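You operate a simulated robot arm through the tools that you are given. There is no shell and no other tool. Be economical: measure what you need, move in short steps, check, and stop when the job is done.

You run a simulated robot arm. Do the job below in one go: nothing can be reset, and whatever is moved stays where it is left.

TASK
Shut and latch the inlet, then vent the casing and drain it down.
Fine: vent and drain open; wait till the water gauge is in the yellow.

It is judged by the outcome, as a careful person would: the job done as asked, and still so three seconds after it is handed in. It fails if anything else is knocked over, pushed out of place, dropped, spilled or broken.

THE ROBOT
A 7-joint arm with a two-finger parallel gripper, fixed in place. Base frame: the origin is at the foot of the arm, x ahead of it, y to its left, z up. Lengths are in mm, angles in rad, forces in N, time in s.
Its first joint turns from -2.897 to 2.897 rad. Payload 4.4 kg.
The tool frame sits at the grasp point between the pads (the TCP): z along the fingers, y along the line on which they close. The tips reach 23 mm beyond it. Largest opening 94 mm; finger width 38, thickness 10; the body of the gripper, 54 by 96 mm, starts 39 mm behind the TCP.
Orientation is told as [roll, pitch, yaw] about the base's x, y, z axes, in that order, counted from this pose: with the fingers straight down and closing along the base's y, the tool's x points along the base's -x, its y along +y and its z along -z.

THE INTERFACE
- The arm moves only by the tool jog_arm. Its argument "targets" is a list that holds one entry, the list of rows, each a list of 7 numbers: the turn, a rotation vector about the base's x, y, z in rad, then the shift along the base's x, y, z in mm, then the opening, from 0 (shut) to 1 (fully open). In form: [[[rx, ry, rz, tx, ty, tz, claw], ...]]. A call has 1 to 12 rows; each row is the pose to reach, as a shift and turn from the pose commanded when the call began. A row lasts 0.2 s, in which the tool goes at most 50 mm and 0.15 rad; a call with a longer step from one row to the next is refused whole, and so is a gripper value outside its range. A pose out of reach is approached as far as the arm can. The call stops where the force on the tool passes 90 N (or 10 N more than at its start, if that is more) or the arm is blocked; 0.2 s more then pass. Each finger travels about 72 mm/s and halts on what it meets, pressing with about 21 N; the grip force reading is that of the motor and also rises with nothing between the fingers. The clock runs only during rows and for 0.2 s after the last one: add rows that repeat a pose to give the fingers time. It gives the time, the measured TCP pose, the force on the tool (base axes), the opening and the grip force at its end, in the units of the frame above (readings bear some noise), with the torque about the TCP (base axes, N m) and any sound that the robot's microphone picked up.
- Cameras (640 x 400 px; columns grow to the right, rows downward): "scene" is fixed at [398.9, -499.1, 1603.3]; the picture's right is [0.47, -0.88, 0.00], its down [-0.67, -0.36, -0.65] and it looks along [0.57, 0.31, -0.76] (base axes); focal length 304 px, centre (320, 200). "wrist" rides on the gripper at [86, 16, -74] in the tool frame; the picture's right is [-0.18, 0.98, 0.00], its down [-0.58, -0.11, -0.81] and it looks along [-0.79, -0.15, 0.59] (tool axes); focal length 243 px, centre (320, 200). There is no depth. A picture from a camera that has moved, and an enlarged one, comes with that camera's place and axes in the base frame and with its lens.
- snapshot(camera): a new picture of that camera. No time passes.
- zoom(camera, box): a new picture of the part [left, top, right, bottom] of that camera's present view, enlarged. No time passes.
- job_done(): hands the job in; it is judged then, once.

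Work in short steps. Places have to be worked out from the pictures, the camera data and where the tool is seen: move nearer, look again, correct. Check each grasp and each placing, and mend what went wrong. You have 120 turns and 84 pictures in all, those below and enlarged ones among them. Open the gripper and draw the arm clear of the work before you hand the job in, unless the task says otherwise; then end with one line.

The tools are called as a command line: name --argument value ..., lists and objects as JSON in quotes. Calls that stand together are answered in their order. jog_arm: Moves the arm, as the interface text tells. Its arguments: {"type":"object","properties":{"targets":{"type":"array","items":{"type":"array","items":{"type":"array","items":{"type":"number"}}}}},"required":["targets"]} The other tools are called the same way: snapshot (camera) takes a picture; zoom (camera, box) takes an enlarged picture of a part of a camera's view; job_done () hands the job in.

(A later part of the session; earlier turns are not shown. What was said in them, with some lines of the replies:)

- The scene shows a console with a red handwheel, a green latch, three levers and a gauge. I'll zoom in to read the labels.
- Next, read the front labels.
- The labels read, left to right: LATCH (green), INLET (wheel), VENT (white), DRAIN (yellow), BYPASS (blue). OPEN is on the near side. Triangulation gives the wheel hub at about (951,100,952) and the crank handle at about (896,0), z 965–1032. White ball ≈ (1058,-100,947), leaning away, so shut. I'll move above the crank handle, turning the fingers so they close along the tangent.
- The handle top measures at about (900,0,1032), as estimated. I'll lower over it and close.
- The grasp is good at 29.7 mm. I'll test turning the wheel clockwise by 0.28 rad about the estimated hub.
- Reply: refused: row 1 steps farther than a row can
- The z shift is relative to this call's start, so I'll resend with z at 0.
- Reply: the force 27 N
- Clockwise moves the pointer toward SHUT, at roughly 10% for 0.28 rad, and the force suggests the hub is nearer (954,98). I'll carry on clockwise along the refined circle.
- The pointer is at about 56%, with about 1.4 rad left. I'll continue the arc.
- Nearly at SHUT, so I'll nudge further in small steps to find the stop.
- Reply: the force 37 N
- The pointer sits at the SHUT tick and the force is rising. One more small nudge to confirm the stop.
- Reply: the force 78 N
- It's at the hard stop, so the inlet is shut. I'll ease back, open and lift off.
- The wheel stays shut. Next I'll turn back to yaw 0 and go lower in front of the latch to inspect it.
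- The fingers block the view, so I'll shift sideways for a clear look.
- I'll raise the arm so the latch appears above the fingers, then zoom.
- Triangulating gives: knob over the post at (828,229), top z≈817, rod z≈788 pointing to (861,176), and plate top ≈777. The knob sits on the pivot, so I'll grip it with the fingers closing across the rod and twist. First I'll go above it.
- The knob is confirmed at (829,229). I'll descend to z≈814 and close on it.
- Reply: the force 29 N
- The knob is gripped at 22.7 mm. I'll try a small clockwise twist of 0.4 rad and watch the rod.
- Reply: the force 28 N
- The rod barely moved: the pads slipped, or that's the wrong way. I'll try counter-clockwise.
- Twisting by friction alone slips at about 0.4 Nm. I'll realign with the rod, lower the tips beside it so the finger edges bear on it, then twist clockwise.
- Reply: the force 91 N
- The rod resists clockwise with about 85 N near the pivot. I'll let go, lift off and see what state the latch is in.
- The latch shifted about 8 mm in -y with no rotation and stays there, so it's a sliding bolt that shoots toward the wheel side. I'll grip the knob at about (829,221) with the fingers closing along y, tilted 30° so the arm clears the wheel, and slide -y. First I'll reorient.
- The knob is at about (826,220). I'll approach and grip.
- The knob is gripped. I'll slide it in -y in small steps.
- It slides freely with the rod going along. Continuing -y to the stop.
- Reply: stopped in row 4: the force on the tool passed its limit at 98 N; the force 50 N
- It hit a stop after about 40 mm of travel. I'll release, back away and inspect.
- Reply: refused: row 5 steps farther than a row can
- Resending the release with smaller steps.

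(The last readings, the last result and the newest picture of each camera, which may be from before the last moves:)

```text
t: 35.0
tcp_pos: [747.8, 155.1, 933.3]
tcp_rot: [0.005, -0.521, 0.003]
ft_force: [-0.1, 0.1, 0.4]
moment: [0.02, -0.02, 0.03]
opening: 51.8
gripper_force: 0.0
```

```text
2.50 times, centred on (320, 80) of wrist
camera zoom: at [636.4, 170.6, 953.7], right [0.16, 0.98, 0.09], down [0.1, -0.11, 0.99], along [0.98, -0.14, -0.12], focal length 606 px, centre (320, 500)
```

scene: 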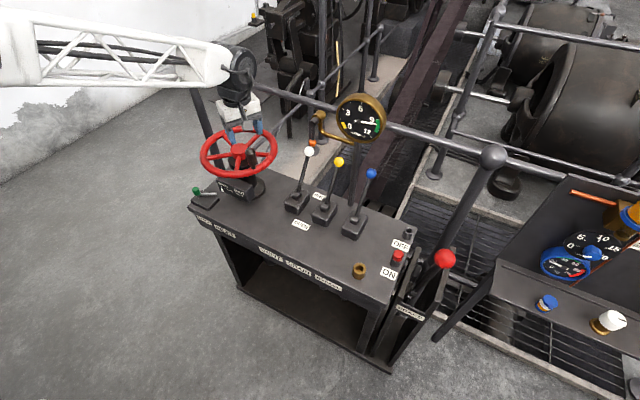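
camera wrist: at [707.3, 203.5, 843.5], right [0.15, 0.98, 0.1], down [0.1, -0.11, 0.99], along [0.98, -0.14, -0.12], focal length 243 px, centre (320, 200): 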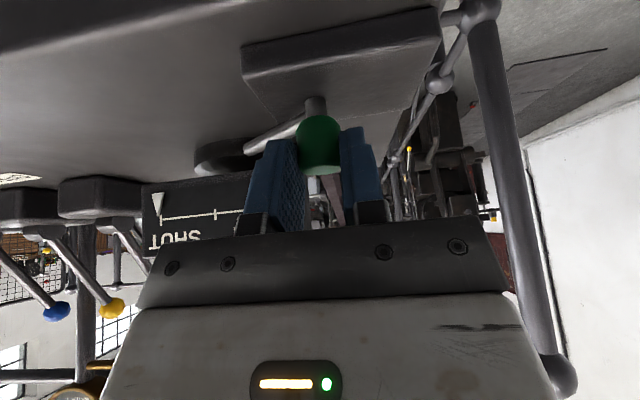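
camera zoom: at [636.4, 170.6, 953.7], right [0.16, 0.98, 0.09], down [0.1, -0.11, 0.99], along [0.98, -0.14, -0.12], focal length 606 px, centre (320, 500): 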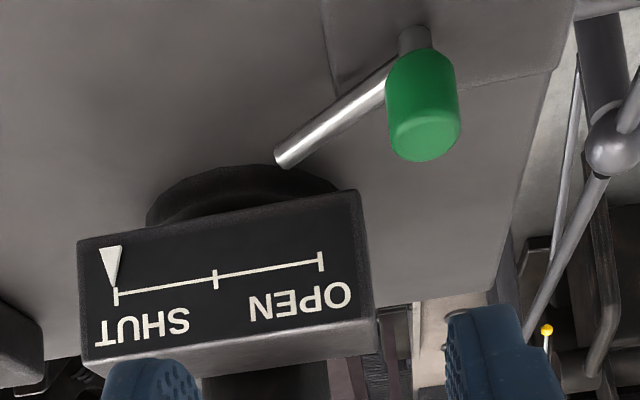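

The pointer is at SHUT, and the bolt slid purely in y (229→191) and stayed. To check that it really latches, I'll grip the crank handle and gently try to turn it back. First I'll go up and straighten.

jog_arm --targets '[[[0, 0.13, 0, 0, 0, 45, 0.6], [0, 0.26, 0, 0, 0, 90, 0.7], [0, 0.39, 0, 0, 0, 135, 0.7], [0, 0.52, 0, 0, 10, 175, 0.7]]]'

jog_arm --targets '[[[0, 0, 0.13, 40, 5, 0, 0.7], [0, 0, 0.26, 80, 10, 0, 0.7], [0, 0, 0.39, 120, 15, 0, 0.7], [0, 0, 0.52, 160, 20, 0, 0.7], [0, 0, 0.65, 200, 25, 0, 0.7], [0, 0, 0.78, 235, 28, 0, 0.7], [0, 0, 0.91, 255, 30, 0, 0.7], [0, 0, 1.04, 262, 30, 0, 0.7]]]'

snapshot --camera "wrist"

```text
t: 36.0
tcp_pos: [749.3, 167.1, 1108.9]
tcp_rot: [0.005, -0.002, 0.001]
ft_force: [-0.6, 0.6, 0.2]
moment: [0.01, -0.03, 0.01]
opening: 65.9
gripper_force: 0.1
```

```text
t: 37.8
tcp_pos: [1012.0, 195.9, 1108.8]
tcp_rot: [0.006, -0.003, 1.043]
ft_force: [0.5, -0.1, 0.7]
moment: [0.01, 0.02, 0.01]
opening: 65.7
gripper_force: 0.0
```

```text
42 pictures are left
camera wrist: at [954.7, 128.2, 1181.5], right [-0.76, 0.65, 0.01], down [0.39, 0.44, 0.81], along [0.53, 0.61, -0.59], focal length 243 px, centre (320, 200)
```

wrist: 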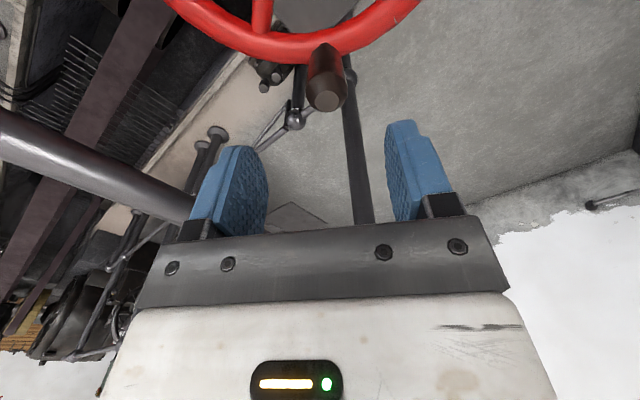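

The handle top is at (1010,198). I'll descend, grip, then try a slight counter-clockwise nudge.

jog_arm --targets '[[[0, 0, 0, -2, 2, -30, 0.7], [0, 0, 0, -2, 2, -65, 0.7], [0, 0, 0, -2, 2, -97, 0.7], [0, 0, 0, -2, 2, -97, 0.4], [0, 0, 0, -2, 2, -97, 0.15], [0, 0, 0, -2, 2, -97, 0.15], [0, 0, 0, -2, 2, -97, 0.15]]]'

jog_arm --targets '[[[0, 0, 0.03, -3, 1.7, 0, 0.15], [0, 0, 0.06, -6, 3.3, 0, 0.15], [0, 0, 0.09, -9, 4.8, 0, 0.15]]]'

zoom --camera "scene" --box '[180, 160, 260, 220]'

```text
t: 39.4
tcp_pos: [1008.8, 197.2, 1010.9]
tcp_rot: [0.005, -0.003, 1.042]
ft_force: [-11.0, 2.7, 2.6]
moment: [-0.4, -0.68, 0.05]
opening: 29.8
gripper_force: 44.5
```

```text
t: 40.2
tcp_pos: [1005.3, 199.1, 1011.0]
tcp_rot: [-0.004, -0.005, 1.118]
ft_force: [32.7, -6.8, -8.2]
moment: [0.12, 0.16, 0.03]
opening: 30.0
gripper_force: 17.6
stopped in row 3: the force on the tool passed its limit at 97 N (the readings are from after the stop); the commanded pose is now the measured one
```

```text
6.67 times, centred on (220, 190) of scene
camera zoom: at [398.9, -499.1, 1603.3], right [0.47, -0.88, 0.0], down [-0.67, -0.36, -0.65], along [0.57, 0.31, -0.76], focal length 2027 px, centre (987, 267)
```

zoom: 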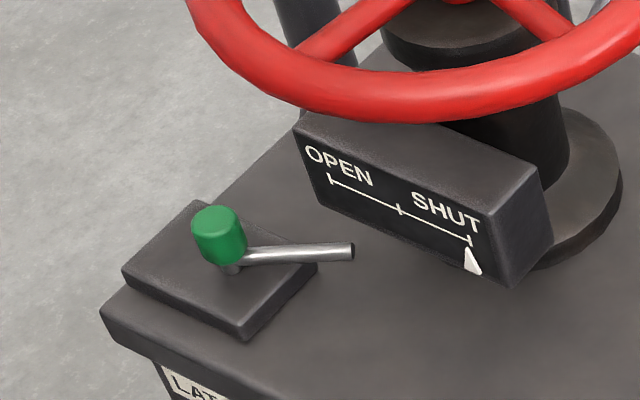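

The wheel is locked against about 97 N, so the inlet is shut and latched. I'll release, lift and retreat toward the vent lever.

jog_arm --targets '[[[0, 0, 0, 2, -1, 0, 0.4], [0, 0, 0, 2, -1, 0, 0.7], [0, 0, 0, 2, -1, 0, 0.7], [0, 0, 0, 2, -1, 45, 0.7], [0, 0, 0, 2, -1, 90, 0.7], [0, 0, -0.14, -40, -1, 100, 0.6], [0, 0, -0.28, -85, -10, 100, 0.5], [0, 0, -0.42, -125, -35, 100, 0.45], [0, 0, -0.56, -160, -65, 100, 0.45], [0, 0, -0.7, -190, -100, 100, 0.45], [0, 0, -0.84, -215, -140, 100, 0.45], [0, 0, -0.98, -240, -180, 100, 0.45]]]'

jog_arm --targets '[[[0, 0, -0.136, -10, -35, 0, 0.45], [0, 0, -0.136, -15, -70, 0, 0.45], [0, 0, -0.136, -20, -105, 0, 0.45], [0, 0, -0.136, -20, -120, -30, 0.45], [0, 0, -0.136, -20, -120, -60, 0.45]]]'

```text
t: 42.8
tcp_pos: [762.7, 20.6, 1112.3]
tcp_rot: [-0.002, -0.006, 0.135]
ft_force: [-0.5, -0.2, -0.1]
moment: [0.0, -0.01, 0.02]
opening: 42.3
gripper_force: 0.1
```

```text
t: 44.0
tcp_pos: [743.1, -98.8, 1051.5]
tcp_rot: [-0.002, -0.006, 0.002]
ft_force: [0.8, 0.0, 0.2]
moment: [0.01, -0.02, -0.01]
opening: 42.1
gripper_force: 0.1
```

Next I'll pitch the tool forward by 1.2 rad and come to about (860,-101,950), in front of the vent lever.

jog_arm --targets '[[[0, -0.135, 0, 13, 0, -10, 0.45], [0, -0.27, 0, 26, 0, -20, 0.45], [0, -0.405, 0, 39, 0, -30, 0.45], [0, -0.54, 0, 52, 0, -42, 0.45], [0, -0.675, 0, 65, 0, -54, 0.45], [0, -0.81, 0, 78, 0, -66, 0.45], [0, -0.945, 0, 90, 0, -78, 0.45], [0, -1.08, 0, 105, -1, -90, 0.45], [0, -1.2, 0, 117, -2, -101, 0.45]]]'

snapshot --camera "wrist"

zoom --camera "scene" --box '[220, 80, 420, 240]'

```text
t: 46.0
tcp_pos: [850.7, -93.3, 960.4]
tcp_rot: [0.028, -1.096, 0.018]
ft_force: [0.4, -0.4, 2.2]
moment: [0.01, 0.13, -0.02]
opening: 42.3
gripper_force: 0.1
out of reach, approached as far as the arm can: row 8, 9
```

```text
40 pictures are left
camera wrist: at [744.1, -81.0, 917.1], right [0.04, 0.98, 0.18], down [-0.45, -0.14, 0.88], along [0.89, -0.12, 0.43], focal length 243 px, centre (320, 200)
```

wrist: 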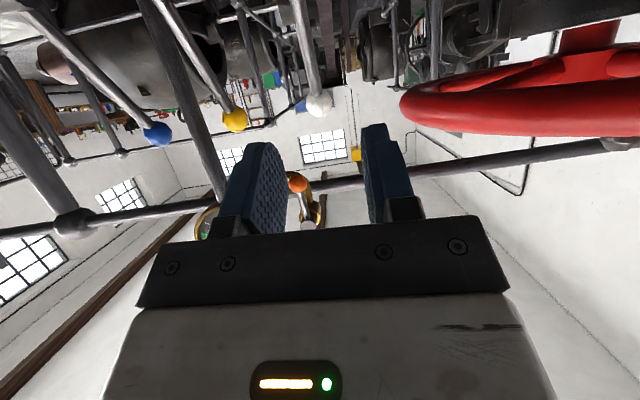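

```text
2.50 times, centred on (320, 160) of scene
camera zoom: at [398.9, -499.1, 1603.3], right [0.47, -0.88, 0.0], down [-0.67, -0.36, -0.65], along [0.57, 0.31, -0.76], focal length 760 px, centre (320, 300)
```

zoom: 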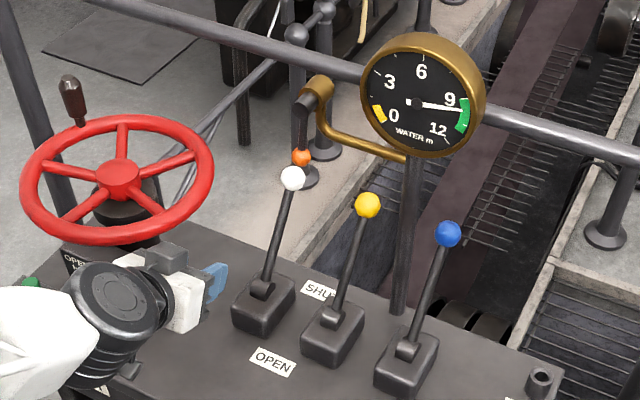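

The arm hit a joint limit at pitch ≈1.1. I'll back off to about 1.0 and advance a bit to re-reference.

jog_arm --targets '[[[0, 0.1, 0, 20, 0, 0, 0.45], [0, 0.2, 0, 40, 0, 0, 0.45], [0, 0.2, 0, 60, 0, -5, 0.45]]]'

```text
t: 46.8
tcp_pos: [910.1, -94.8, 954.7]
tcp_rot: [0.045, -0.895, -0.002]
ft_force: [-0.6, 0.6, 2.4]
moment: [-0.01, 0.07, 0.0]
opening: 42.5
gripper_force: 0.0
```

The commanded pose is now the measured one. I'll straddle the vent lever rod at about (1018,-102,888) and close.

jog_arm --targets '[[[-0.04, -0.03, 0, 30, -6, -18, 0.45], [-0.04, -0.06, 0, 60, -7, -37, 0.45], [-0.04, -0.06, 0, 90, -7, -55, 0.45], [-0.04, -0.06, 0, 108, -7, -66, 0.45], [-0.04, -0.06, 0, 108, -7, -66, 0.2], [-0.04, -0.06, 0, 108, -7, -66, 0.0], [-0.04, -0.06, 0, 108, -7, -66, 0.0]]]'

snapshot --camera "wrist"

zoom --camera "scene" --box '[220, 80, 420, 240]'

```text
t: 48.4
tcp_pos: [1018.5, -100.3, 886.5]
tcp_rot: [-0.023, -0.954, 0.051]
ft_force: [13.1, -2.3, -5.2]
moment: [1.36, -1.0, -1.08]
opening: 14.3
gripper_force: 45.3
```

```text
38 pictures are left
camera wrist: at [906.9, -88.1, 858.6], right [0.07, 0.99, 0.14], down [-0.32, -0.11, 0.94], along [0.95, -0.11, 0.31], focal length 243 px, centre (320, 200)
```

wrist: 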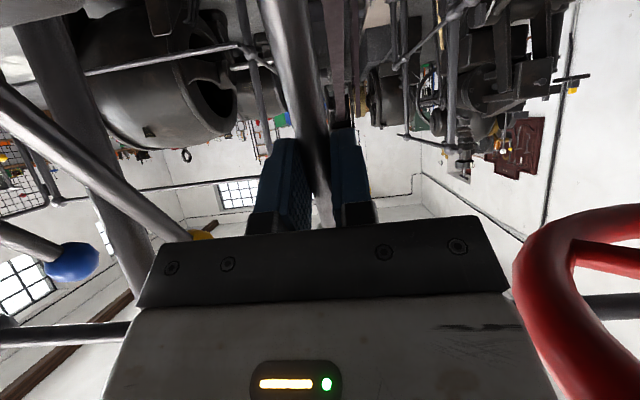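

```text
2.50 times, centred on (320, 160) of scene
camera zoom: at [398.9, -499.1, 1603.3], right [0.47, -0.88, 0.0], down [-0.67, -0.36, -0.65], along [0.57, 0.31, -0.76], focal length 760 px, centre (320, 300)
```

zoom: 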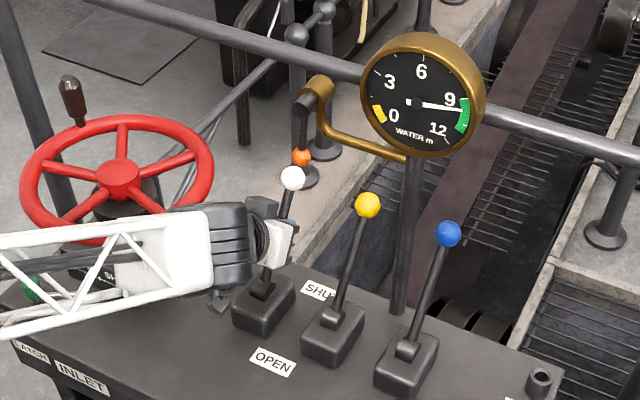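

I have the vent rod gripped at 14 mm. I'll pull it in an arc about the pivot (973,820) up to near vertical, stopping before the rod meets the gripper body.

jog_arm --targets '[[[0, 0, 0, -7.7, 0, 4.7, 0.0], [0, 0, 0, -17.9, 0, 9.2, 0.0], [0, 0, 0, -28.7, 0, 12.3, 0.0], [0, 0, 0, -38.5, 0, 13.8, 0.0]]]'

zoom --camera "scene" --box '[220, 80, 420, 240]'

```text
t: 49.4
tcp_pos: [979.8, -100.4, 902.6]
tcp_rot: [-0.024, -0.955, 0.051]
ft_force: [17.9, 1.7, 2.2]
moment: [1.54, -1.23, -0.42]
opening: 14.1
gripper_force: 44.8
```

```text
2.50 times, centred on (320, 160) of scene
camera zoom: at [398.9, -499.1, 1603.3], right [0.47, -0.88, 0.0], down [-0.67, -0.36, -0.65], along [0.57, 0.31, -0.76], focal length 760 px, centre (320, 300)
```

zoom: 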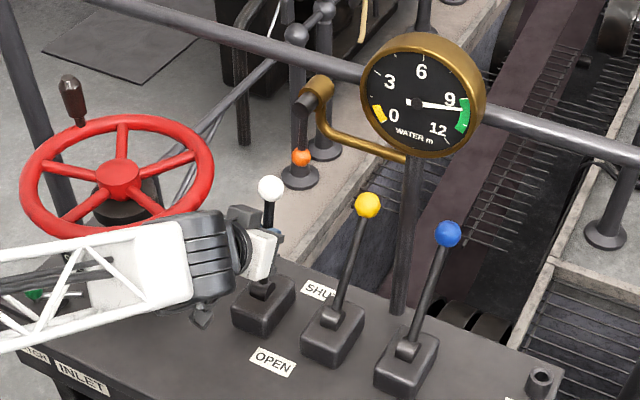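

The lever moves easily. I'll release, back off, lessen the pitch, and regrip at the ball, which should now be near (985,-101,972).

jog_arm --targets '[[[0, 0, 0, 0, 0, 0, 0.3], [0, 0, 0, 0, 0, 0, 0.5], [0, 0, 0, -25, 0, 18, 0.5], [0, 0, 0, -60, 0, 43, 0.5], [0, 0.12, 0, -70, 0, 75, 0.5], [0, 0.24, 0, -65, 0, 100, 0.5], [0, 0.36, 0, -50, 0, 120, 0.5], [0, 0.45, 0, -30, 0, 128, 0.5]]]'

snapshot --camera "wrist"

zoom --camera "scene" --box '[220, 80, 420, 240]'

```text
t: 51.2
tcp_pos: [949.8, -100.4, 1028.7]
tcp_rot: [0.004, -0.504, 0.035]
ft_force: [0.3, 1.7, -0.1]
moment: [-0.02, -0.02, 0.01]
opening: 47.0
gripper_force: 0.1
```

```text
35 pictures are left
camera wrist: at [837.6, -88.7, 1051.4], right [0.13, 0.99, 0.09], down [0.13, -0.11, 0.99], along [0.98, -0.11, -0.14], focal length 243 px, centre (320, 200)
```

wrist: 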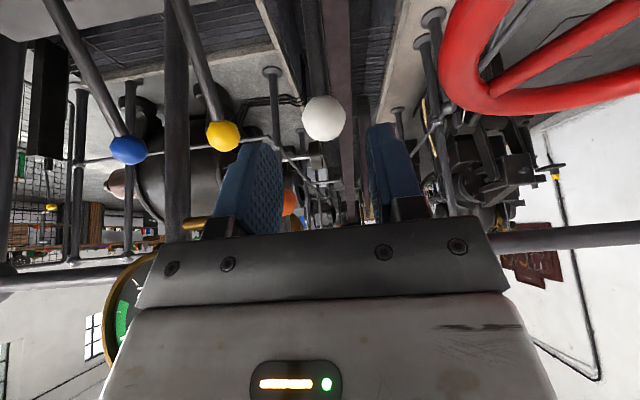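

```text
2.50 times, centred on (320, 160) of scene
camera zoom: at [398.9, -499.1, 1603.3], right [0.47, -0.88, 0.0], down [-0.67, -0.36, -0.65], along [0.57, 0.31, -0.76], focal length 760 px, centre (320, 300)
```

zoom: 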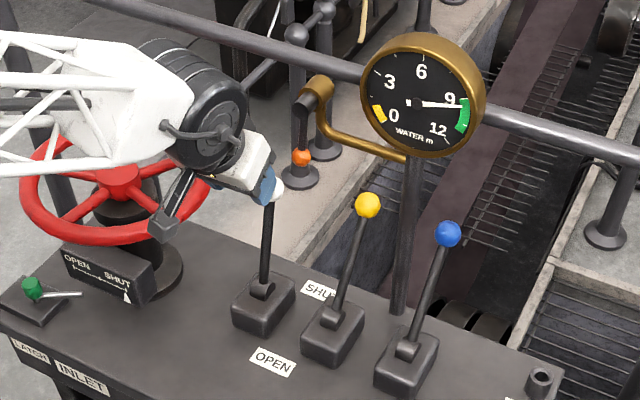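

The ball is at about (986,-99,976), so I'll move on to it and grip.

jog_arm --targets '[[[0, 0, 0, 14, 1, -20, 0.5], [0, 0, 0, 27, 1, -40, 0.5], [0, 0, 0, 35, 1, -54, 0.5], [0, 0, 0, 35, 1, -54, 0.3], [0, 0, 0, 35, 1, -54, 0.1], [0, 0, 0, 35, 1, -54, 0.1]]]'

```text
t: 52.6
tcp_pos: [983.9, -100.8, 973.6]
tcp_rot: [0.005, -0.502, 0.032]
ft_force: [2.5, -26.8, -12.8]
moment: [-0.24, -0.33, -0.76]
opening: 33.2
gripper_force: 45.0
```

The ball is gripped. I'll pull it toward OPEN along the arc.

jog_arm --targets '[[[0, 0, 0, -10, 0, 0.3, 0.1], [0, 0, 0, -19, 0, 0.2, 0.1], [0, 0, 0, -37.7, 0, -1.9, 0.1], [0, 0, 0, -56, 0, -6.3, 0.1], [0, 0, 0, -73.6, 0, -12.9, 0.1], [0, 0, 0, -90.3, 0, -21.6, 0.1], [0, 0, 0, -103.7, 0, -30.6, 0.1]]]'

zoom --camera "scene" --box '[220, 80, 420, 240]'

```text
t: 54.2
tcp_pos: [881.6, -100.6, 943.7]
tcp_rot: [0.003, -0.502, 0.035]
ft_force: [-0.1, -0.3, 0.8]
moment: [0.05, 0.02, 0.03]
opening: 9.3
gripper_force: 0.0
```

```text
2.50 times, centred on (320, 160) of scene
camera zoom: at [398.9, -499.1, 1603.3], right [0.47, -0.88, 0.0], down [-0.67, -0.36, -0.65], along [0.57, 0.31, -0.76], focal length 760 px, centre (320, 300)
```

zoom: 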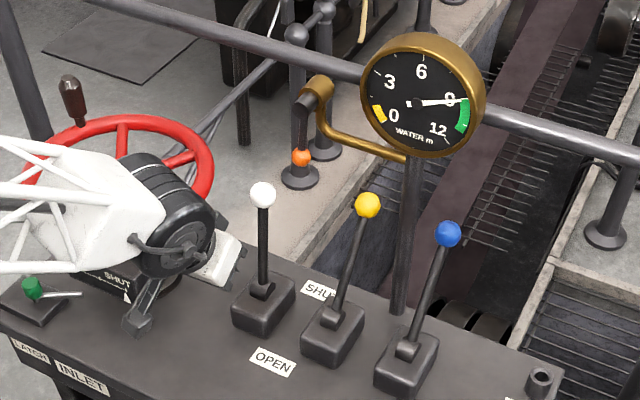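

The ball slipped out of the pads; the lever is still near upright, with the ball at about (988,-100,976). I'll regrip the rod just under the ball with the tool pitched forward, where it held well.

jog_arm --targets '[[[0, -0.12, 0, 5, 0, 15, 0.3], [0, -0.24, 0, 10, 0, 30, 0.45], [0, -0.36, 0, 15, 0, 45, 0.45], [0, -0.45, 0, 20, 0, 55, 0.45], [0, -0.45, 0, 37, 0, 51, 0.45], [0, -0.45, 0, 60, 0, 33, 0.45], [0, -0.45, 0, 82, 0, 17, 0.45], [0, -0.45, 0, 101, 0, 4, 0.45], [0, -0.45, 0, 101, 0, 4, 0.2], [0, -0.45, 0, 101, 0, 4, 0.0], [0, -0.45, 0, 101, 0, 4, 0.0]]]'

zoom --camera "scene" --box '[240, 90, 340, 190]'

```text
t: 56.6
tcp_pos: [982.7, -100.5, 947.0]
tcp_rot: [-0.021, -0.951, 0.053]
ft_force: [3.0, -22.0, -11.7]
moment: [0.3, -0.28, -0.2]
opening: 31.2
gripper_force: 44.7
```

```text
4.00 times, centred on (290, 140) of scene
camera zoom: at [398.9, -499.1, 1603.3], right [0.47, -0.88, 0.0], down [-0.67, -0.36, -0.65], along [0.57, 0.31, -0.76], focal length 1216 px, centre (440, 440)
```

zoom: 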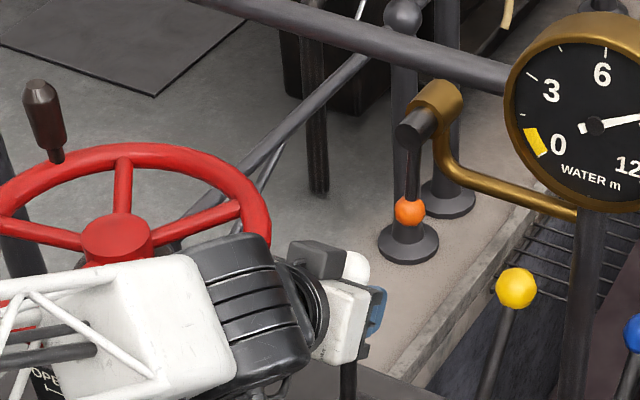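

The pads caught the ball edge (31 mm). I'll open, drop 14 mm and close on the rod.

jog_arm --targets '[[[0, 0, 0, 0, 0, 0, 0.45], [0, 0, 0, 0, 0, 0, 0.45], [0, 0, 0, -1, 0, -14, 0.45], [0, 0, 0, -1, 0, -14, 0.2], [0, 0, 0, -1, 0, -14, 0.0], [0, 0, 0, -1, 0, -14, 0.0]]]'

```text
t: 58.0
tcp_pos: [981.1, -101.0, 933.3]
tcp_rot: [-0.023, -0.953, 0.052]
ft_force: [2.0, -13.1, 2.5]
moment: [1.63, -0.13, -0.33]
opening: 13.8
gripper_force: 44.9
```

The rod is gripped at 13.8 mm. I'll pull further toward OPEN with a bit more pitch.

jog_arm --targets '[[[0, -0.03, 0, -12, 0, 0.5, 0.0], [0, -0.06, 0, -21.8, 0, -0.3, 0.0], [0, -0.09, 0, -31.6, 0, -2, 0.0], [0, -0.09, 0, -31.6, 0, -2, 0.0]]]'

zoom --camera "scene" --box '[220, 80, 420, 240]'

```text
t: 59.0
tcp_pos: [950.0, -100.1, 933.5]
tcp_rot: [-0.032, -1.045, 0.059]
ft_force: [8.2, -24.8, 10.3]
moment: [1.5, -1.21, -0.11]
opening: 13.8
gripper_force: 45.1
```

```text
2.50 times, centred on (320, 160) of scene
camera zoom: at [398.9, -499.1, 1603.3], right [0.47, -0.88, 0.0], down [-0.67, -0.36, -0.65], along [0.57, 0.31, -0.76], focal length 760 px, centre (320, 300)
```

zoom: 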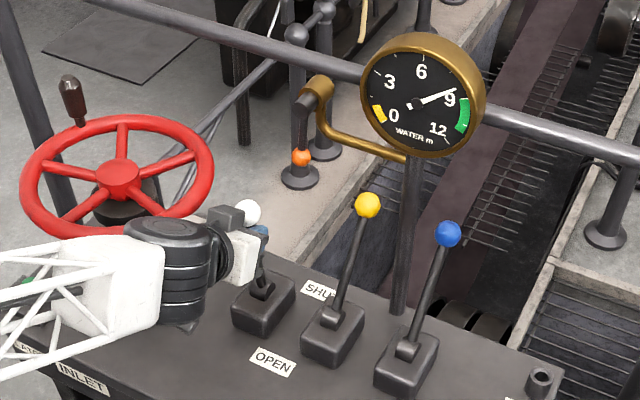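

Vent is partly open and the gauge has started to fall. For the rest I'll hook behind the ball with the right finger, keeping the tool offset to y≈-70 to stay clear of the orange cock. First I'll release, retreat and rise.

jog_arm --targets '[[[0, 0, 0, 0, 0, 0, 0.3], [0, 0, 0, 0, 0, 0, 0.5], [0, 0, 0, -22, 0, 13, 0.55], [0, 0, 0, -55, 0, 32, 0.55], [0, 0.14, 0, -70, 5, 65, 0.55], [0, 0.28, 0, -75, 10, 95, 0.55], [0, 0.42, 0, -75, 18, 125, 0.55], [0, 0.56, 0, -65, 25, 140, 0.55], [0, 0.69, 0, -40, 30, 140, 0.55]]]'

snapshot --camera "wrist"

```text
t: 61.0
tcp_pos: [909.5, -68.1, 1066.5]
tcp_rot: [0.009, -0.345, 0.032]
ft_force: [0.9, -0.8, -8.6]
moment: [0.0, -0.16, 0.0]
opening: 51.6
gripper_force: 0.1
```

```text
30 pictures are left
camera wrist: at [802.1, -56.3, 1107.4], right [0.14, 0.99, 0.07], down [0.28, -0.11, 0.95], along [0.95, -0.11, -0.29], focal length 243 px, centre (320, 200)
```

wrist: 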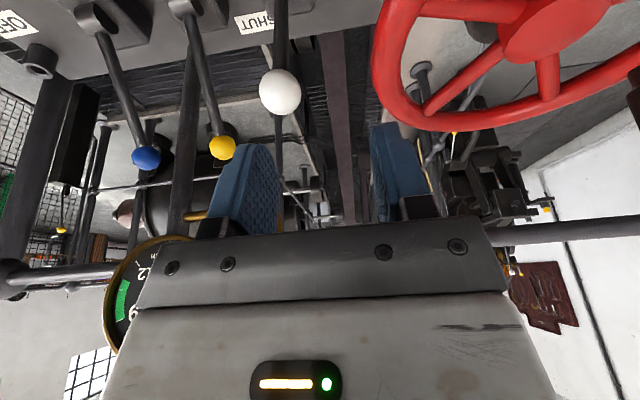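

The ball is now at about (958,-100,968). I'll move over and behind it, then lower the right finger behind the ball.

jog_arm --targets '[[[0, 0, 0, 40, -2, 0, 0.6], [0, 0, 0, 75, -2, 0, 0.6], [0, 0, 0, 95, -2, -5, 0.6], [0, 0, 0, 95, -2, -35, 0.6], [0, 0, 0, 95, -2, -65, 0.6], [0, 0, 0, 95, -2, -83, 0.6]]]'

snapshot --camera "wrist"

zoom --camera "scene" --box '[220, 80, 420, 240]'

```text
t: 62.4
tcp_pos: [1004.2, -70.7, 988.9]
tcp_rot: [0.009, -0.356, 0.031]
ft_force: [0.1, 0.4, 0.6]
moment: [0.0, 0.01, 0.02]
opening: 56.5
gripper_force: 0.1
```

```text
29 pictures are left
camera wrist: at [897.7, -58.9, 1029.0], right [0.14, 0.99, 0.07], down [0.27, -0.11, 0.96], along [0.95, -0.11, -0.28], focal length 243 px, centre (320, 200)
```

wrist: 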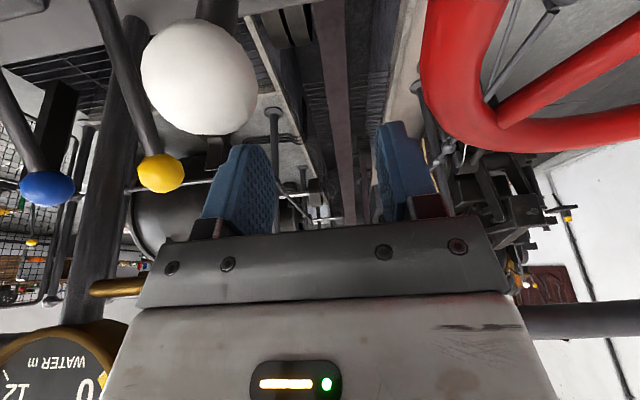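

```text
2.50 times, centred on (320, 160) of scene
camera zoom: at [398.9, -499.1, 1603.3], right [0.47, -0.88, 0.0], down [-0.67, -0.36, -0.65], along [0.57, 0.31, -0.76], focal length 760 px, centre (320, 300)
```

zoom: 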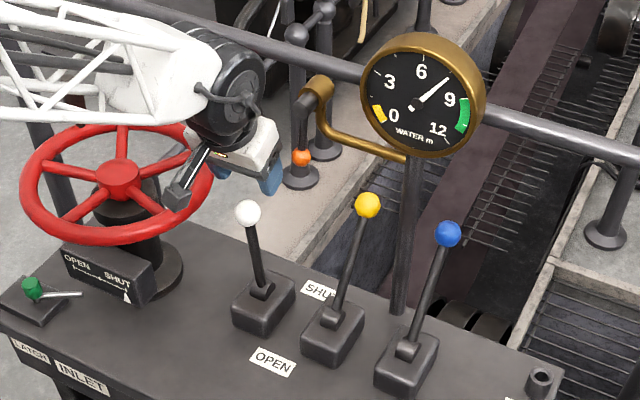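

The finger is behind the ball, which is at about (950,-99,974), with a gap of about 20 mm. I'll pull toward the robot along the arc.

jog_arm --targets '[[[0, 0, 0, -11, 0, -1, 0.6], [0, 0, 0, -21, 0, -2.5, 0.6], [0, 0, 0, -38, 0, -6, 0.6], [0, 0, 0, -54, 0, -11, 0.6], [0, 0, 0, -68, 0, -18, 0.6], [0, 0, 0, -80, 0, -24.5, 0.6], [0, 0, 0, -89, 0, -30, 0.6]]]'

zoom --camera "scene" --box '[220, 80, 420, 240]'

```text
t: 64.0
tcp_pos: [915.4, -73.3, 959.1]
tcp_rot: [0.01, -0.352, 0.03]
ft_force: [0.1, 0.1, 0.2]
moment: [0.0, 0.0, 0.01]
opening: 56.4
gripper_force: 0.1
```

```text
2.50 times, centred on (320, 160) of scene
camera zoom: at [398.9, -499.1, 1603.3], right [0.47, -0.88, 0.0], down [-0.67, -0.36, -0.65], along [0.57, 0.31, -0.76], focal length 760 px, centre (320, 300)
```

zoom: 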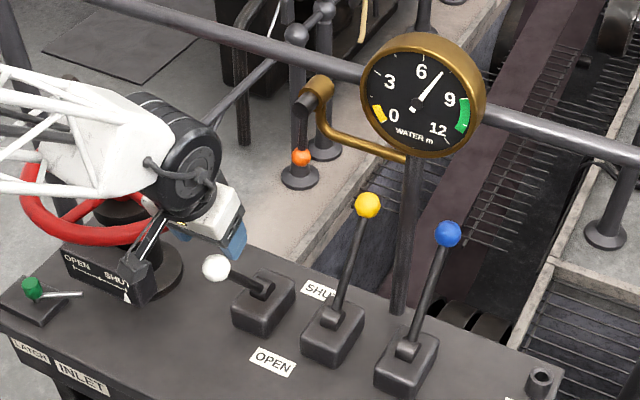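

Vent has snapped to OPEN, with the ball at (878,-100,946), and the gauge is falling slowly. Now the drain lever (yellow, y≈-208), the same way: rise, back off, cross over, pitch forward.

jog_arm --targets '[[[0, 0, 0, 0, 0, 45, 0.55], [0, 0, 0, -10, -5, 90, 0.5], [0, -0.1, 0, -40, -30, 100, 0.45], [0, -0.2, 0, -60, -65, 95, 0.45], [0, -0.3, 0, -60, -100, 85, 0.45], [0, -0.4, 0, -55, -130, 70, 0.45], [0, -0.5, 0, -45, -137, 45, 0.45], [-0.02, -0.6, 0, -25, -137, 20, 0.45], [-0.02, -0.6, 0, -5, -137, -2, 0.45]]]'

snapshot --camera "wrist"

zoom --camera "scene" --box '[220, 80, 420, 240]'

```text
t: 66.0
tcp_pos: [910.6, -209.0, 959.5]
tcp_rot: [-0.058, -0.954, 0.075]
ft_force: [0.3, 0.2, 0.8]
moment: [-0.01, 0.04, 0.01]
opening: 42.4
gripper_force: 0.1
```

```text
26 pictures are left
camera wrist: at [799.9, -196.5, 930.2], right [0.08, 0.99, 0.12], down [-0.32, -0.09, 0.94], along [0.94, -0.11, 0.31], focal length 243 px, centre (320, 200)
```

wrist: 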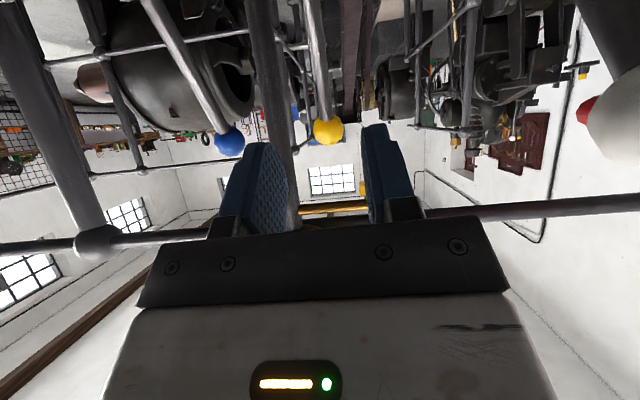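

```text
2.50 times, centred on (320, 160) of scene
camera zoom: at [398.9, -499.1, 1603.3], right [0.47, -0.88, 0.0], down [-0.67, -0.36, -0.65], along [0.57, 0.31, -0.76], focal length 760 px, centre (320, 300)
```

zoom: 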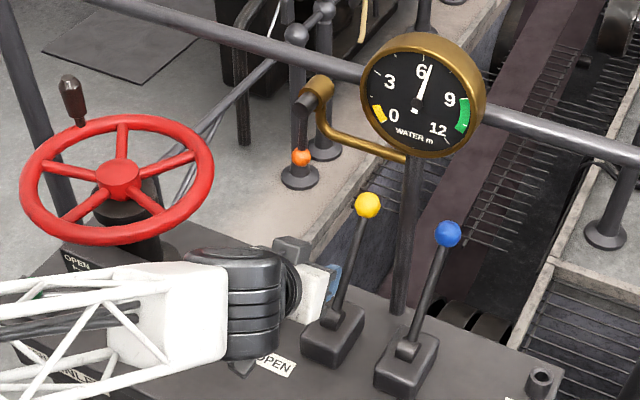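

The yellow rod lines up at y≈-208. I'll straddle it at (1018,-208,888) and close.

jog_arm --targets '[[[0, 0, 0, 30, 0, -20, 0.45], [0, 0, 0, 60, 1, -40, 0.45], [0, 0, 0, 90, 1, -60, 0.45], [0, 0, 0, 107, 1, -71, 0.45], [0, 0, 0, 107, 1, -71, 0.2], [0, 0, 0, 107, 1, -71, 0.0], [0, 0, 0, 107, 1, -71, 0.0]]]'

jog_arm --targets '[[[0, 0, 0, -7.7, 0, 4.7, 0.0], [0, 0, 0, -17.9, 0, 9.2, 0.0], [0, 0, 0, -28.7, 0, 12.3, 0.0], [0, 0, 0, -38.5, 0, 13.8, 0.0], [0, 0, 0, -43, 0, 14.1, 0.0]]]'

zoom --camera "scene" --box '[220, 80, 420, 240]'

```text
t: 67.6
tcp_pos: [1016.9, -209.9, 887.0]
tcp_rot: [-0.054, -0.953, 0.072]
ft_force: [12.0, -45.1, -8.9]
moment: [1.19, -0.93, -1.34]
opening: 14.9
gripper_force: 45.4
```

```text
t: 68.8
tcp_pos: [974.6, -209.9, 902.9]
tcp_rot: [-0.058, -0.955, 0.073]
ft_force: [16.2, -83.5, 15.0]
moment: [0.67, -1.26, -1.78]
opening: 14.5
gripper_force: 45.0
```

```text
2.50 times, centred on (320, 160) of scene
camera zoom: at [398.9, -499.1, 1603.3], right [0.47, -0.88, 0.0], down [-0.67, -0.36, -0.65], along [0.57, 0.31, -0.76], focal length 760 px, centre (320, 300)
```

zoom: 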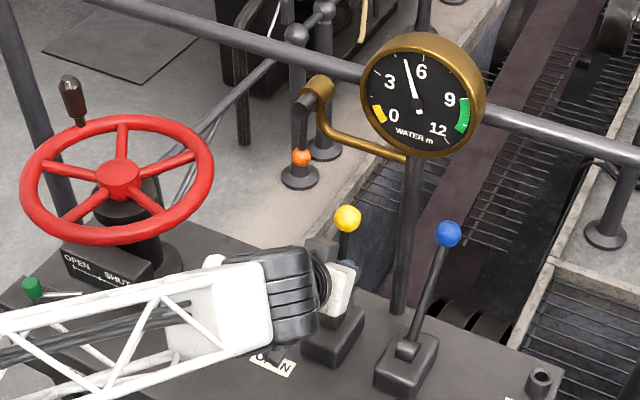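

The drain lever is at about 88°, and the y-force shows the rod is about 3 mm further toward -y. I'll open slightly, slide up the rod, correct y, regrip and pull on.

jog_arm --targets '[[[0, 0, 0, 0, -2, 0, 0.35], [0, 0, 0, 0, -3, 0, 0.4], [0, 0, 0, 0, -3, 15, 0.4], [0, 0, 0, 1, -3, 29, 0.4], [0, 0, 0, 1, -3, 29, 0.2], [0, 0, 0, 1, -3, 29, 0.0], [0, 0, 0, 1, -3, 29, 0.0]]]'

jog_arm --targets '[[[0, -0.03, 0, -10, 0, 0.2, 0.0], [0, -0.06, 0, -20, 0, -0.6, 0.0], [0, -0.09, 0, -29, 0, -2.5, 0.0], [0, -0.11, 0, -35, 0, -4.5, 0.0]]]'

zoom --camera "scene" --box '[220, 80, 420, 240]'

```text
t: 70.4
tcp_pos: [975.5, -211.5, 930.7]
tcp_rot: [-0.054, -0.95, 0.071]
ft_force: [1.1, -9.3, -3.3]
moment: [0.48, -0.11, -0.38]
opening: 13.7
gripper_force: 44.8
```

```text
t: 71.4
tcp_pos: [940.4, -211.0, 929.4]
tcp_rot: [-0.073, -1.064, 0.089]
ft_force: [9.0, -15.1, 23.1]
moment: [0.13, -1.57, -0.38]
opening: 13.7
gripper_force: 45.1
```

```text
2.50 times, centred on (320, 160) of scene
camera zoom: at [398.9, -499.1, 1603.3], right [0.47, -0.88, 0.0], down [-0.67, -0.36, -0.65], along [0.57, 0.31, -0.76], focal length 760 px, centre (320, 300)
```

zoom: 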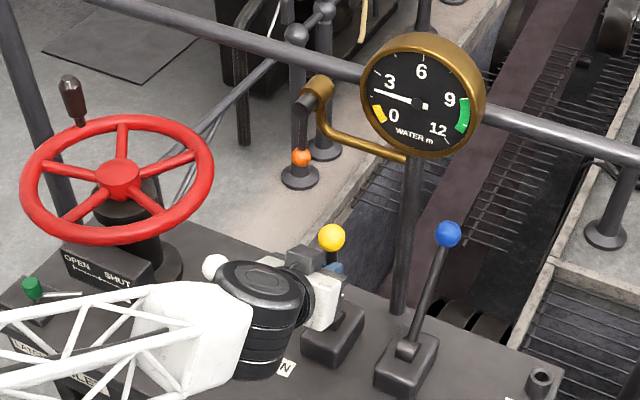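

The gauge is at about 2.7 and dropping, with the drain lever at about 106°. I'll release, retreat and rise for the hook, at pitch 0.6 and offset to y≈-181.

jog_arm --targets '[[[0, 0, 0, 0, 0, 0, 0.3], [0, 0, 0, 0, 0, 0, 0.5], [0, 0, 0, -26, 0, 14, 0.55], [0, 0, 0, -55, 0, 30, 0.6], [0.02, 0.12, 0, -70, 8, 62, 0.6], [0.04, 0.24, 0, -70, 16, 90, 0.6], [0.04, 0.36, 0, -55, 24, 106, 0.6], [0.04, 0.46, 0, -35, 30, 108, 0.6]]]'

snapshot --camera "wrist"

zoom --camera "scene" --box '[220, 80, 420, 240]'

```text
t: 73.2
tcp_pos: [904.3, -181.6, 1031.4]
tcp_rot: [0.022, -0.6, 0.015]
ft_force: [0.0, -0.4, 0.8]
moment: [0.01, 0.03, -0.02]
opening: 56.5
gripper_force: 0.0
```

```text
22 pictures are left
camera wrist: at [791.1, -168.1, 1043.4], right [0.12, 0.98, 0.12], down [0.03, -0.13, 0.99], along [0.99, -0.12, -0.04], focal length 243 px, centre (320, 200)
```

wrist: 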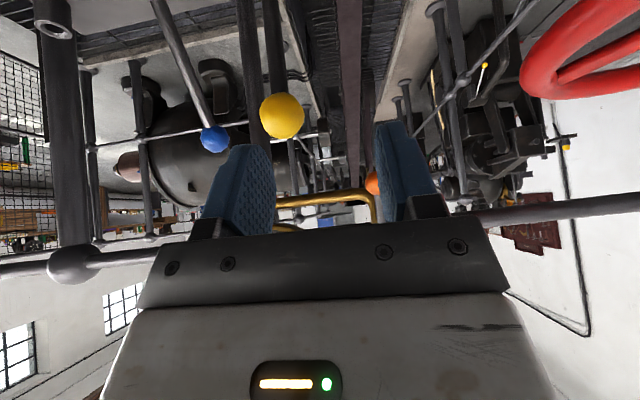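

```text
2.50 times, centred on (320, 160) of scene
camera zoom: at [398.9, -499.1, 1603.3], right [0.47, -0.88, 0.0], down [-0.67, -0.36, -0.65], along [0.57, 0.31, -0.76], focal length 760 px, centre (320, 300)
```

zoom: 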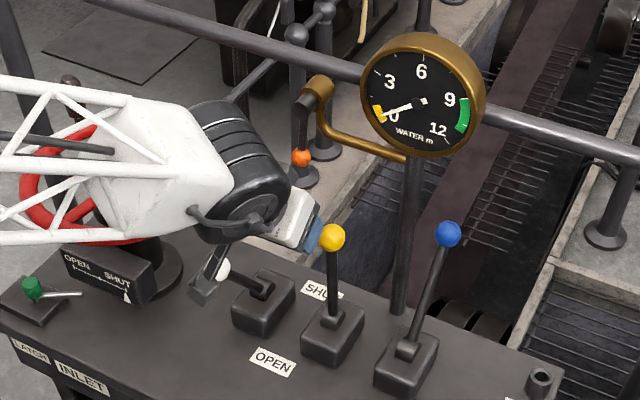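

The drain lever is at about 93°, with the ball at (964,-209,971), and the gauge is nearly in the yellow. I'll pitch to 0.8 to clear the orange cock and the pipe, go over the ball, and set the right finger behind it.

jog_arm --targets '[[[0, -0.1, 0, 15, 0, 4, 0.6], [0, -0.2, 0, 40, 0, 5, 0.6], [0, -0.2, 0, 70, 0, 5, 0.6], [0, -0.2, 0, 92, 0, 5, 0.6], [0, -0.2, 0, 92, 0, -12, 0.6], [0, -0.2, 0, 92, 0, -28, 0.6]]]'

snapshot --camera "wrist"

zoom --camera "scene" --box '[260, 80, 420, 210]'

```text
t: 74.2
tcp_pos: [987.1, -182.7, 1037.3]
tcp_rot: [0.017, -0.797, 0.021]
ft_force: [-80.6, 0.5, 25.2]
moment: [1.04, -0.26, 3.26]
opening: 57.9
gripper_force: 1.8
stopped in row 5: the force on the tool passed its limit at 183 N (the readings are from after the stop); the commanded pose is now the measured one
```

```text
20 pictures are left
camera wrist: at [873.6, -169.9, 1027.3], right [0.09, 0.99, 0.14], down [-0.17, -0.13, 0.98], along [0.98, -0.12, 0.15], focal length 243 px, centre (320, 200)
```

wrist: 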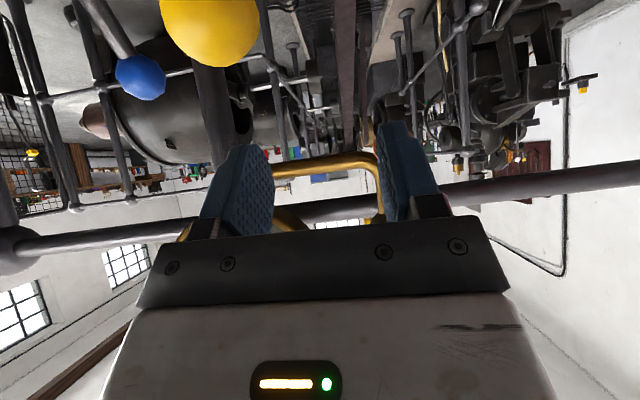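

```text
3.08 times, centred on (340, 145) of scene
camera zoom: at [398.9, -499.1, 1603.3], right [0.47, -0.88, 0.0], down [-0.67, -0.36, -0.65], along [0.57, 0.31, -0.76], focal length 935 px, centre (258, 369)
```

zoom: 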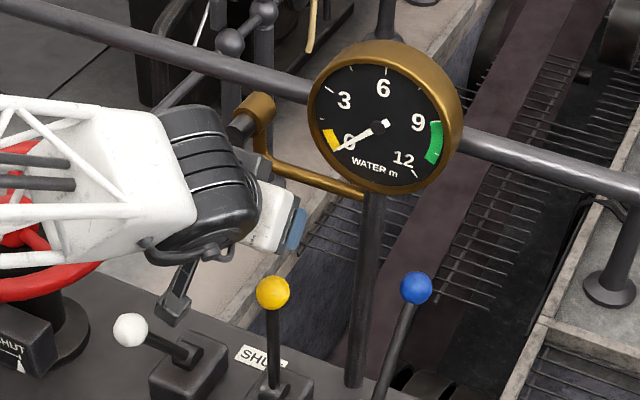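

I touched something near the orange cock, so I'll back straight out and inspect it.

jog_arm --targets '[[[0, 0, 0, -20, 0, 0, 0.6], [0, 0, 0, -50, 0, 0, 0.5], [0, 0, 0, -90, 0, 0, 0.4]]]'

zoom --camera "scene" --box '[290, 85, 400, 155]'

snapshot --camera "wrist"

```text
t: 75.0
tcp_pos: [898.5, -180.2, 1034.5]
tcp_rot: [0.017, -0.796, 0.022]
ft_force: [0.1, -1.0, 0.2]
moment: [-0.02, -0.02, 0.0]
opening: 37.7
gripper_force: 0.0
```

```text
5.71 times, centred on (345, 120) of scene
camera zoom: at [398.9, -499.1, 1603.3], right [0.47, -0.88, 0.0], down [-0.67, -0.36, -0.65], along [0.57, 0.31, -0.76], focal length 1737 px, centre (177, 657)
```

zoom: 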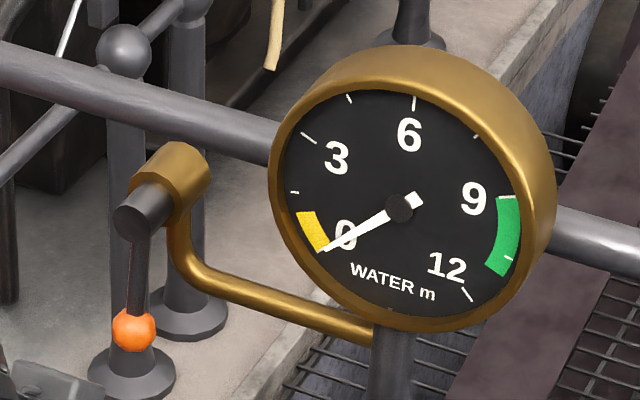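

```text
17 pictures are left
camera wrist: at [784.7, -168.0, 1023.9], right [0.09, 0.99, 0.14], down [-0.16, -0.13, 0.98], along [0.98, -0.12, 0.15], focal length 243 px, centre (320, 200)
```

wrist: 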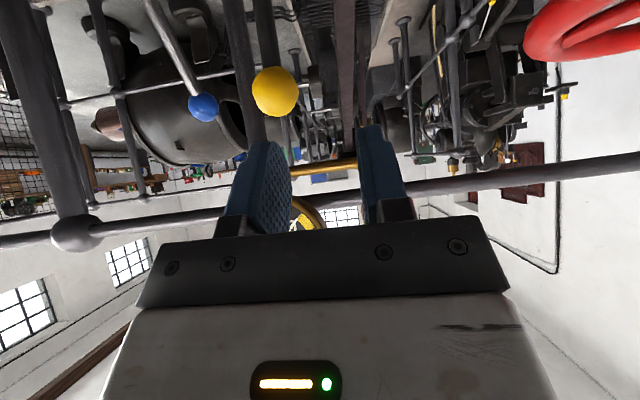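

The orange cock is where it was (same pixels as before). The gauge now reads at the yellow's lower end. I'll hook with the left finger instead, moving the tool to y≈-224 so everything stays well clear of the cock.

jog_arm --targets '[[[0, 0, 0, 0, -22, 2, 0.3], [0, 0, 0, 0, -44, 2, 0.2], [0, 0, 0, 30, -44, 2, 0.2], [0, 0, 0, 60, -44, 2, 0.2], [0, 0, 0, 85, -44, 2, 0.2], [0, 0, 0, 98, -44, 2, 0.2]]]'

jog_arm --targets '[[[0, 0, 0, 0, 0, -12, 0.2], [0, 0, 0, 0, 0, -24, 0.2], [0, 0, 0, 0, 0, -35, 0.2]]]'

snapshot --camera "wrist"

```text
t: 76.4
tcp_pos: [997.8, -226.3, 1036.3]
tcp_rot: [0.018, -0.795, 0.023]
ft_force: [0.5, -0.2, 0.3]
moment: [-0.02, 0.0, 0.01]
opening: 18.7
gripper_force: 0.0
```

```text
t: 77.2
tcp_pos: [998.9, -226.0, 1002.4]
tcp_rot: [0.015, -0.798, 0.022]
ft_force: [-0.1, 0.4, -0.2]
moment: [0.0, -0.01, -0.02]
opening: 18.8
gripper_force: 0.0
```

```text
16 pictures are left
camera wrist: at [883.9, -213.8, 992.1], right [0.09, 0.99, 0.14], down [-0.17, -0.13, 0.98], along [0.98, -0.12, 0.15], focal length 243 px, centre (320, 200)
```

wrist: 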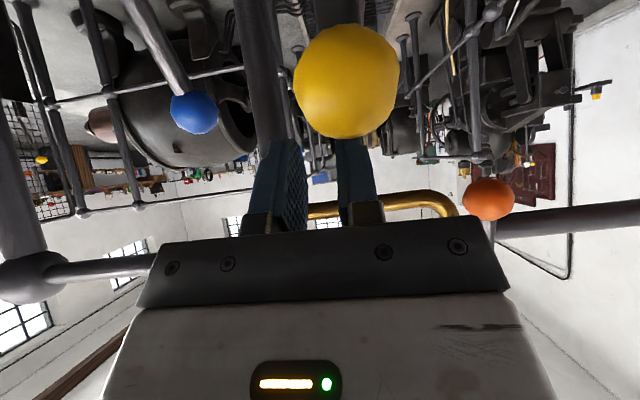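

The finger is behind the ball but its tip is too high to engage. I'll go 6 mm further back and 18 mm lower.

jog_arm --targets '[[[0, 0, 0, 7, 0, 0, 0.2], [0, 0, 0, 7, 0, -9, 0.2], [0, 0, 0, 7, 0, -19, 0.2]]]'

jog_arm --targets '[[[0, 0, 0, -8, 0, -2, 0.2], [0, 0, 0, -24, 0, -4, 0.2], [0, 0, 0, -42, 0, -8, 0.2], [0, 0, 0, -60, 0, -14.5, 0.2], [0, 0, 0, -74, 0, -22, 0.2], [0, 0, 0, -86, 0, -29, 0.2], [0, 0, 0, -90, 0, -32, 0.2]]]'

zoom --camera "scene" --box '[220, 80, 420, 240]'

```text
t: 78.0
tcp_pos: [1005.2, -225.7, 984.8]
tcp_rot: [0.017, -0.797, 0.02]
ft_force: [1.1, 0.7, 3.2]
moment: [0.02, 0.06, -0.02]
opening: 18.6
gripper_force: 0.1
```

```text
t: 79.6
tcp_pos: [917.5, -225.1, 957.4]
tcp_rot: [0.017, -0.805, 0.024]
ft_force: [72.3, 3.0, 29.1]
moment: [0.49, 0.29, -1.25]
opening: 19.0
gripper_force: 0.5
```

```text
2.50 times, centred on (320, 160) of scene
camera zoom: at [398.9, -499.1, 1603.3], right [0.47, -0.88, 0.0], down [-0.67, -0.36, -0.65], along [0.57, 0.31, -0.76], focal length 760 px, centre (320, 300)
```

zoom: 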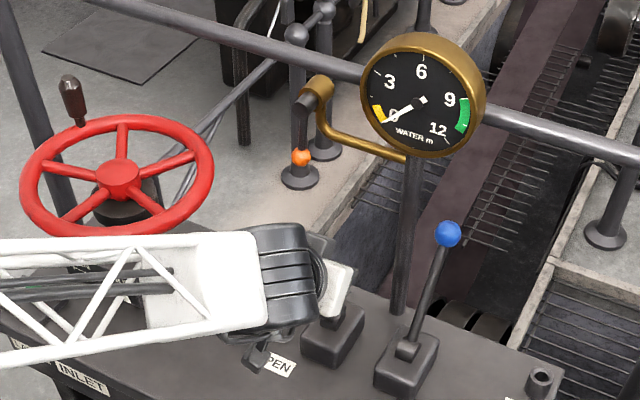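

At the end stop, with about 78 N. I'll unload, lift away and check.

jog_arm --targets '[[[0, 0, 0, 8, 0, 10, 0.2], [0, 0, 0, 8, 0, 45, 0.2], [0, 0.1, 0, -10, 0, 85, 0.2], [0, 0.2, 0, -50, 0, 110, 0.2], [0, 0.3, 0, -90, 0, 125, 0.2], [0, 0.4, 0, -130, 0, 140, 0.2], [0, 0.5, 0, -170, 0, 150, 0.2], [0, 0.6, 0, -210, 0, 160, 0.2], [0, 0.7, 0, -250, 0, 165, 0.2]]]'

zoom --camera "scene" --box '[220, 80, 420, 240]'

zoom --camera "scene" --box '[320, 85, 400, 155]'

```text
t: 81.6
tcp_pos: [663.5, -225.7, 1116.4]
tcp_rot: [0.032, -0.093, 0.014]
ft_force: [0.1, 0.5, -0.6]
moment: [0.0, -0.01, 0.02]
opening: 18.6
gripper_force: 0.0
```

```text
2.50 times, centred on (320, 160) of scene
camera zoom: at [398.9, -499.1, 1603.3], right [0.47, -0.88, 0.0], down [-0.67, -0.36, -0.65], along [0.57, 0.31, -0.76], focal length 760 px, centre (320, 300)
```

zoom: 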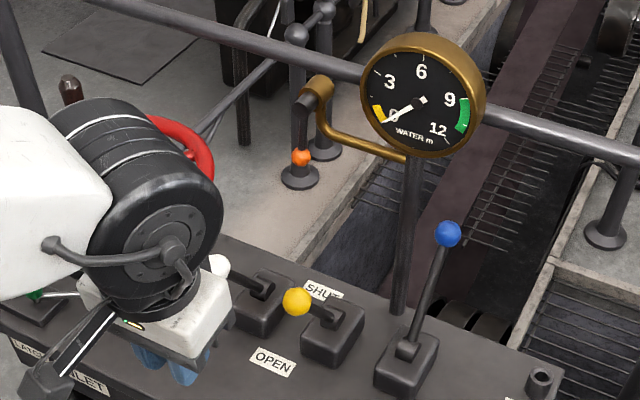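

```text
5.71 times, centred on (360, 120) of scene
camera zoom: at [398.9, -499.1, 1603.3], right [0.47, -0.88, 0.0], down [-0.67, -0.36, -0.65], along [0.57, 0.31, -0.76], focal length 1737 px, centre (91, 657)
```

zoom: 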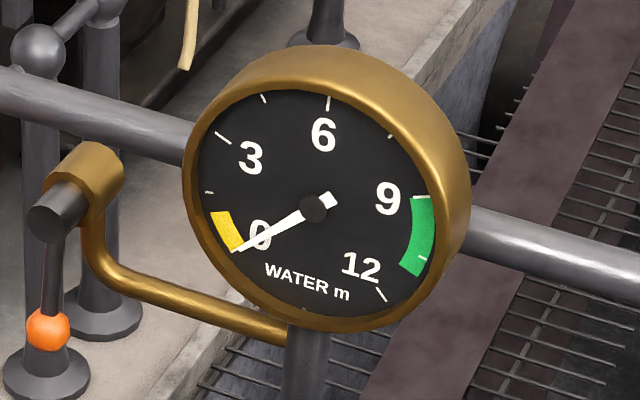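

Both levers lie at OPEN and the gauge has settled in the bottom (yellow) range. I'll draw the arm clear, open the gripper, and do a final check.

jog_arm --targets '[[[0, 0.05, 0, -30, 20, 30, 0.5], [0, 0.09, 0, -60, 40, 60, 0.8], [0, 0.09, 0, -90, 60, 90, 1.0], [0, 0.09, 0, -120, 80, 120, 1.0], [0, 0.09, 0, -140, 100, 140, 1.0], [0, 0.09, 0, -140, 100, 140, 1.0], [0, 0.09, 0, -140, 100, 140, 1.0]]]'

snapshot --camera "scene"

zoom --camera "scene" --box '[180, 110, 380, 260]'

zoom --camera "scene" --box '[335, 105, 365, 135]'

```text
t: 83.2
tcp_pos: [523.8, -126.3, 1257.2]
tcp_rot: [0.033, -0.007, 0.014]
ft_force: [-0.2, -0.8, -0.4]
moment: [0.02, 0.02, 0.04]
opening: 93.9
gripper_force: 0.0
```

```text
12 pictures are left
```

scene: 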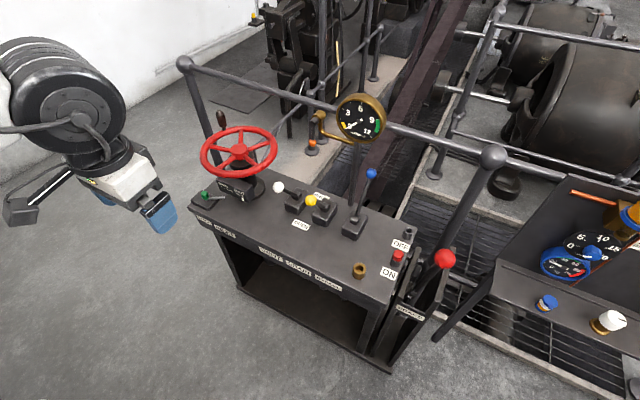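

```text
2.67 times, centred on (280, 185) of scene
camera zoom: at [398.9, -499.1, 1603.3], right [0.47, -0.88, 0.0], down [-0.67, -0.36, -0.65], along [0.57, 0.31, -0.76], focal length 811 px, centre (427, 240)
```

zoom: 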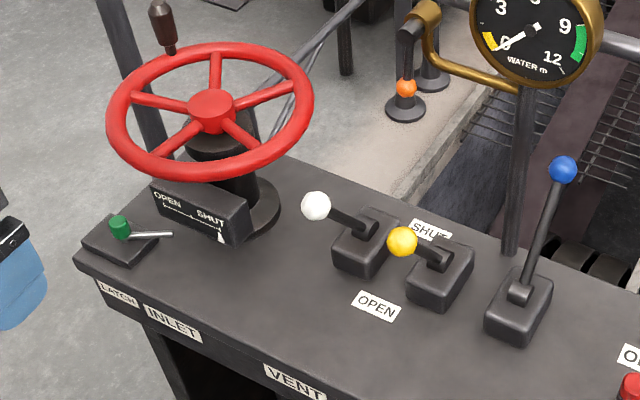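

```text
13.33 times, centred on (350, 120) of scene
camera zoom: at [398.9, -499.1, 1603.3], right [0.47, -0.88, 0.0], down [-0.67, -0.36, -0.65], along [0.57, 0.31, -0.76], focal length 4054 px, centre (-80, 1267)
```

zoom: 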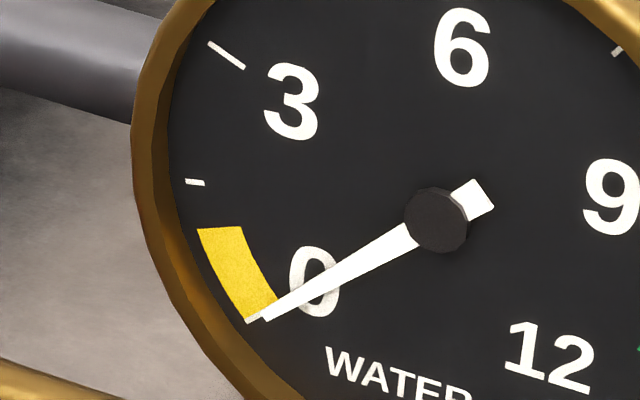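

The inlet is at SHUT with its bolt shot, vent and drain are both at OPEN, and the gauge needle rests at 0, the bottom of the yellow band. Nothing else looks disturbed and the arm is clear, so I'm handing in.

job_done

```text
The job is handed in.
```

The inlet is shut and latched, the vent and drain are fully open, and the water gauge has settled at 0, the bottom edge of the yellow band; on the way I bumped something near the orange gauge cock (force peaked at 183 N), but it looks unmoved.
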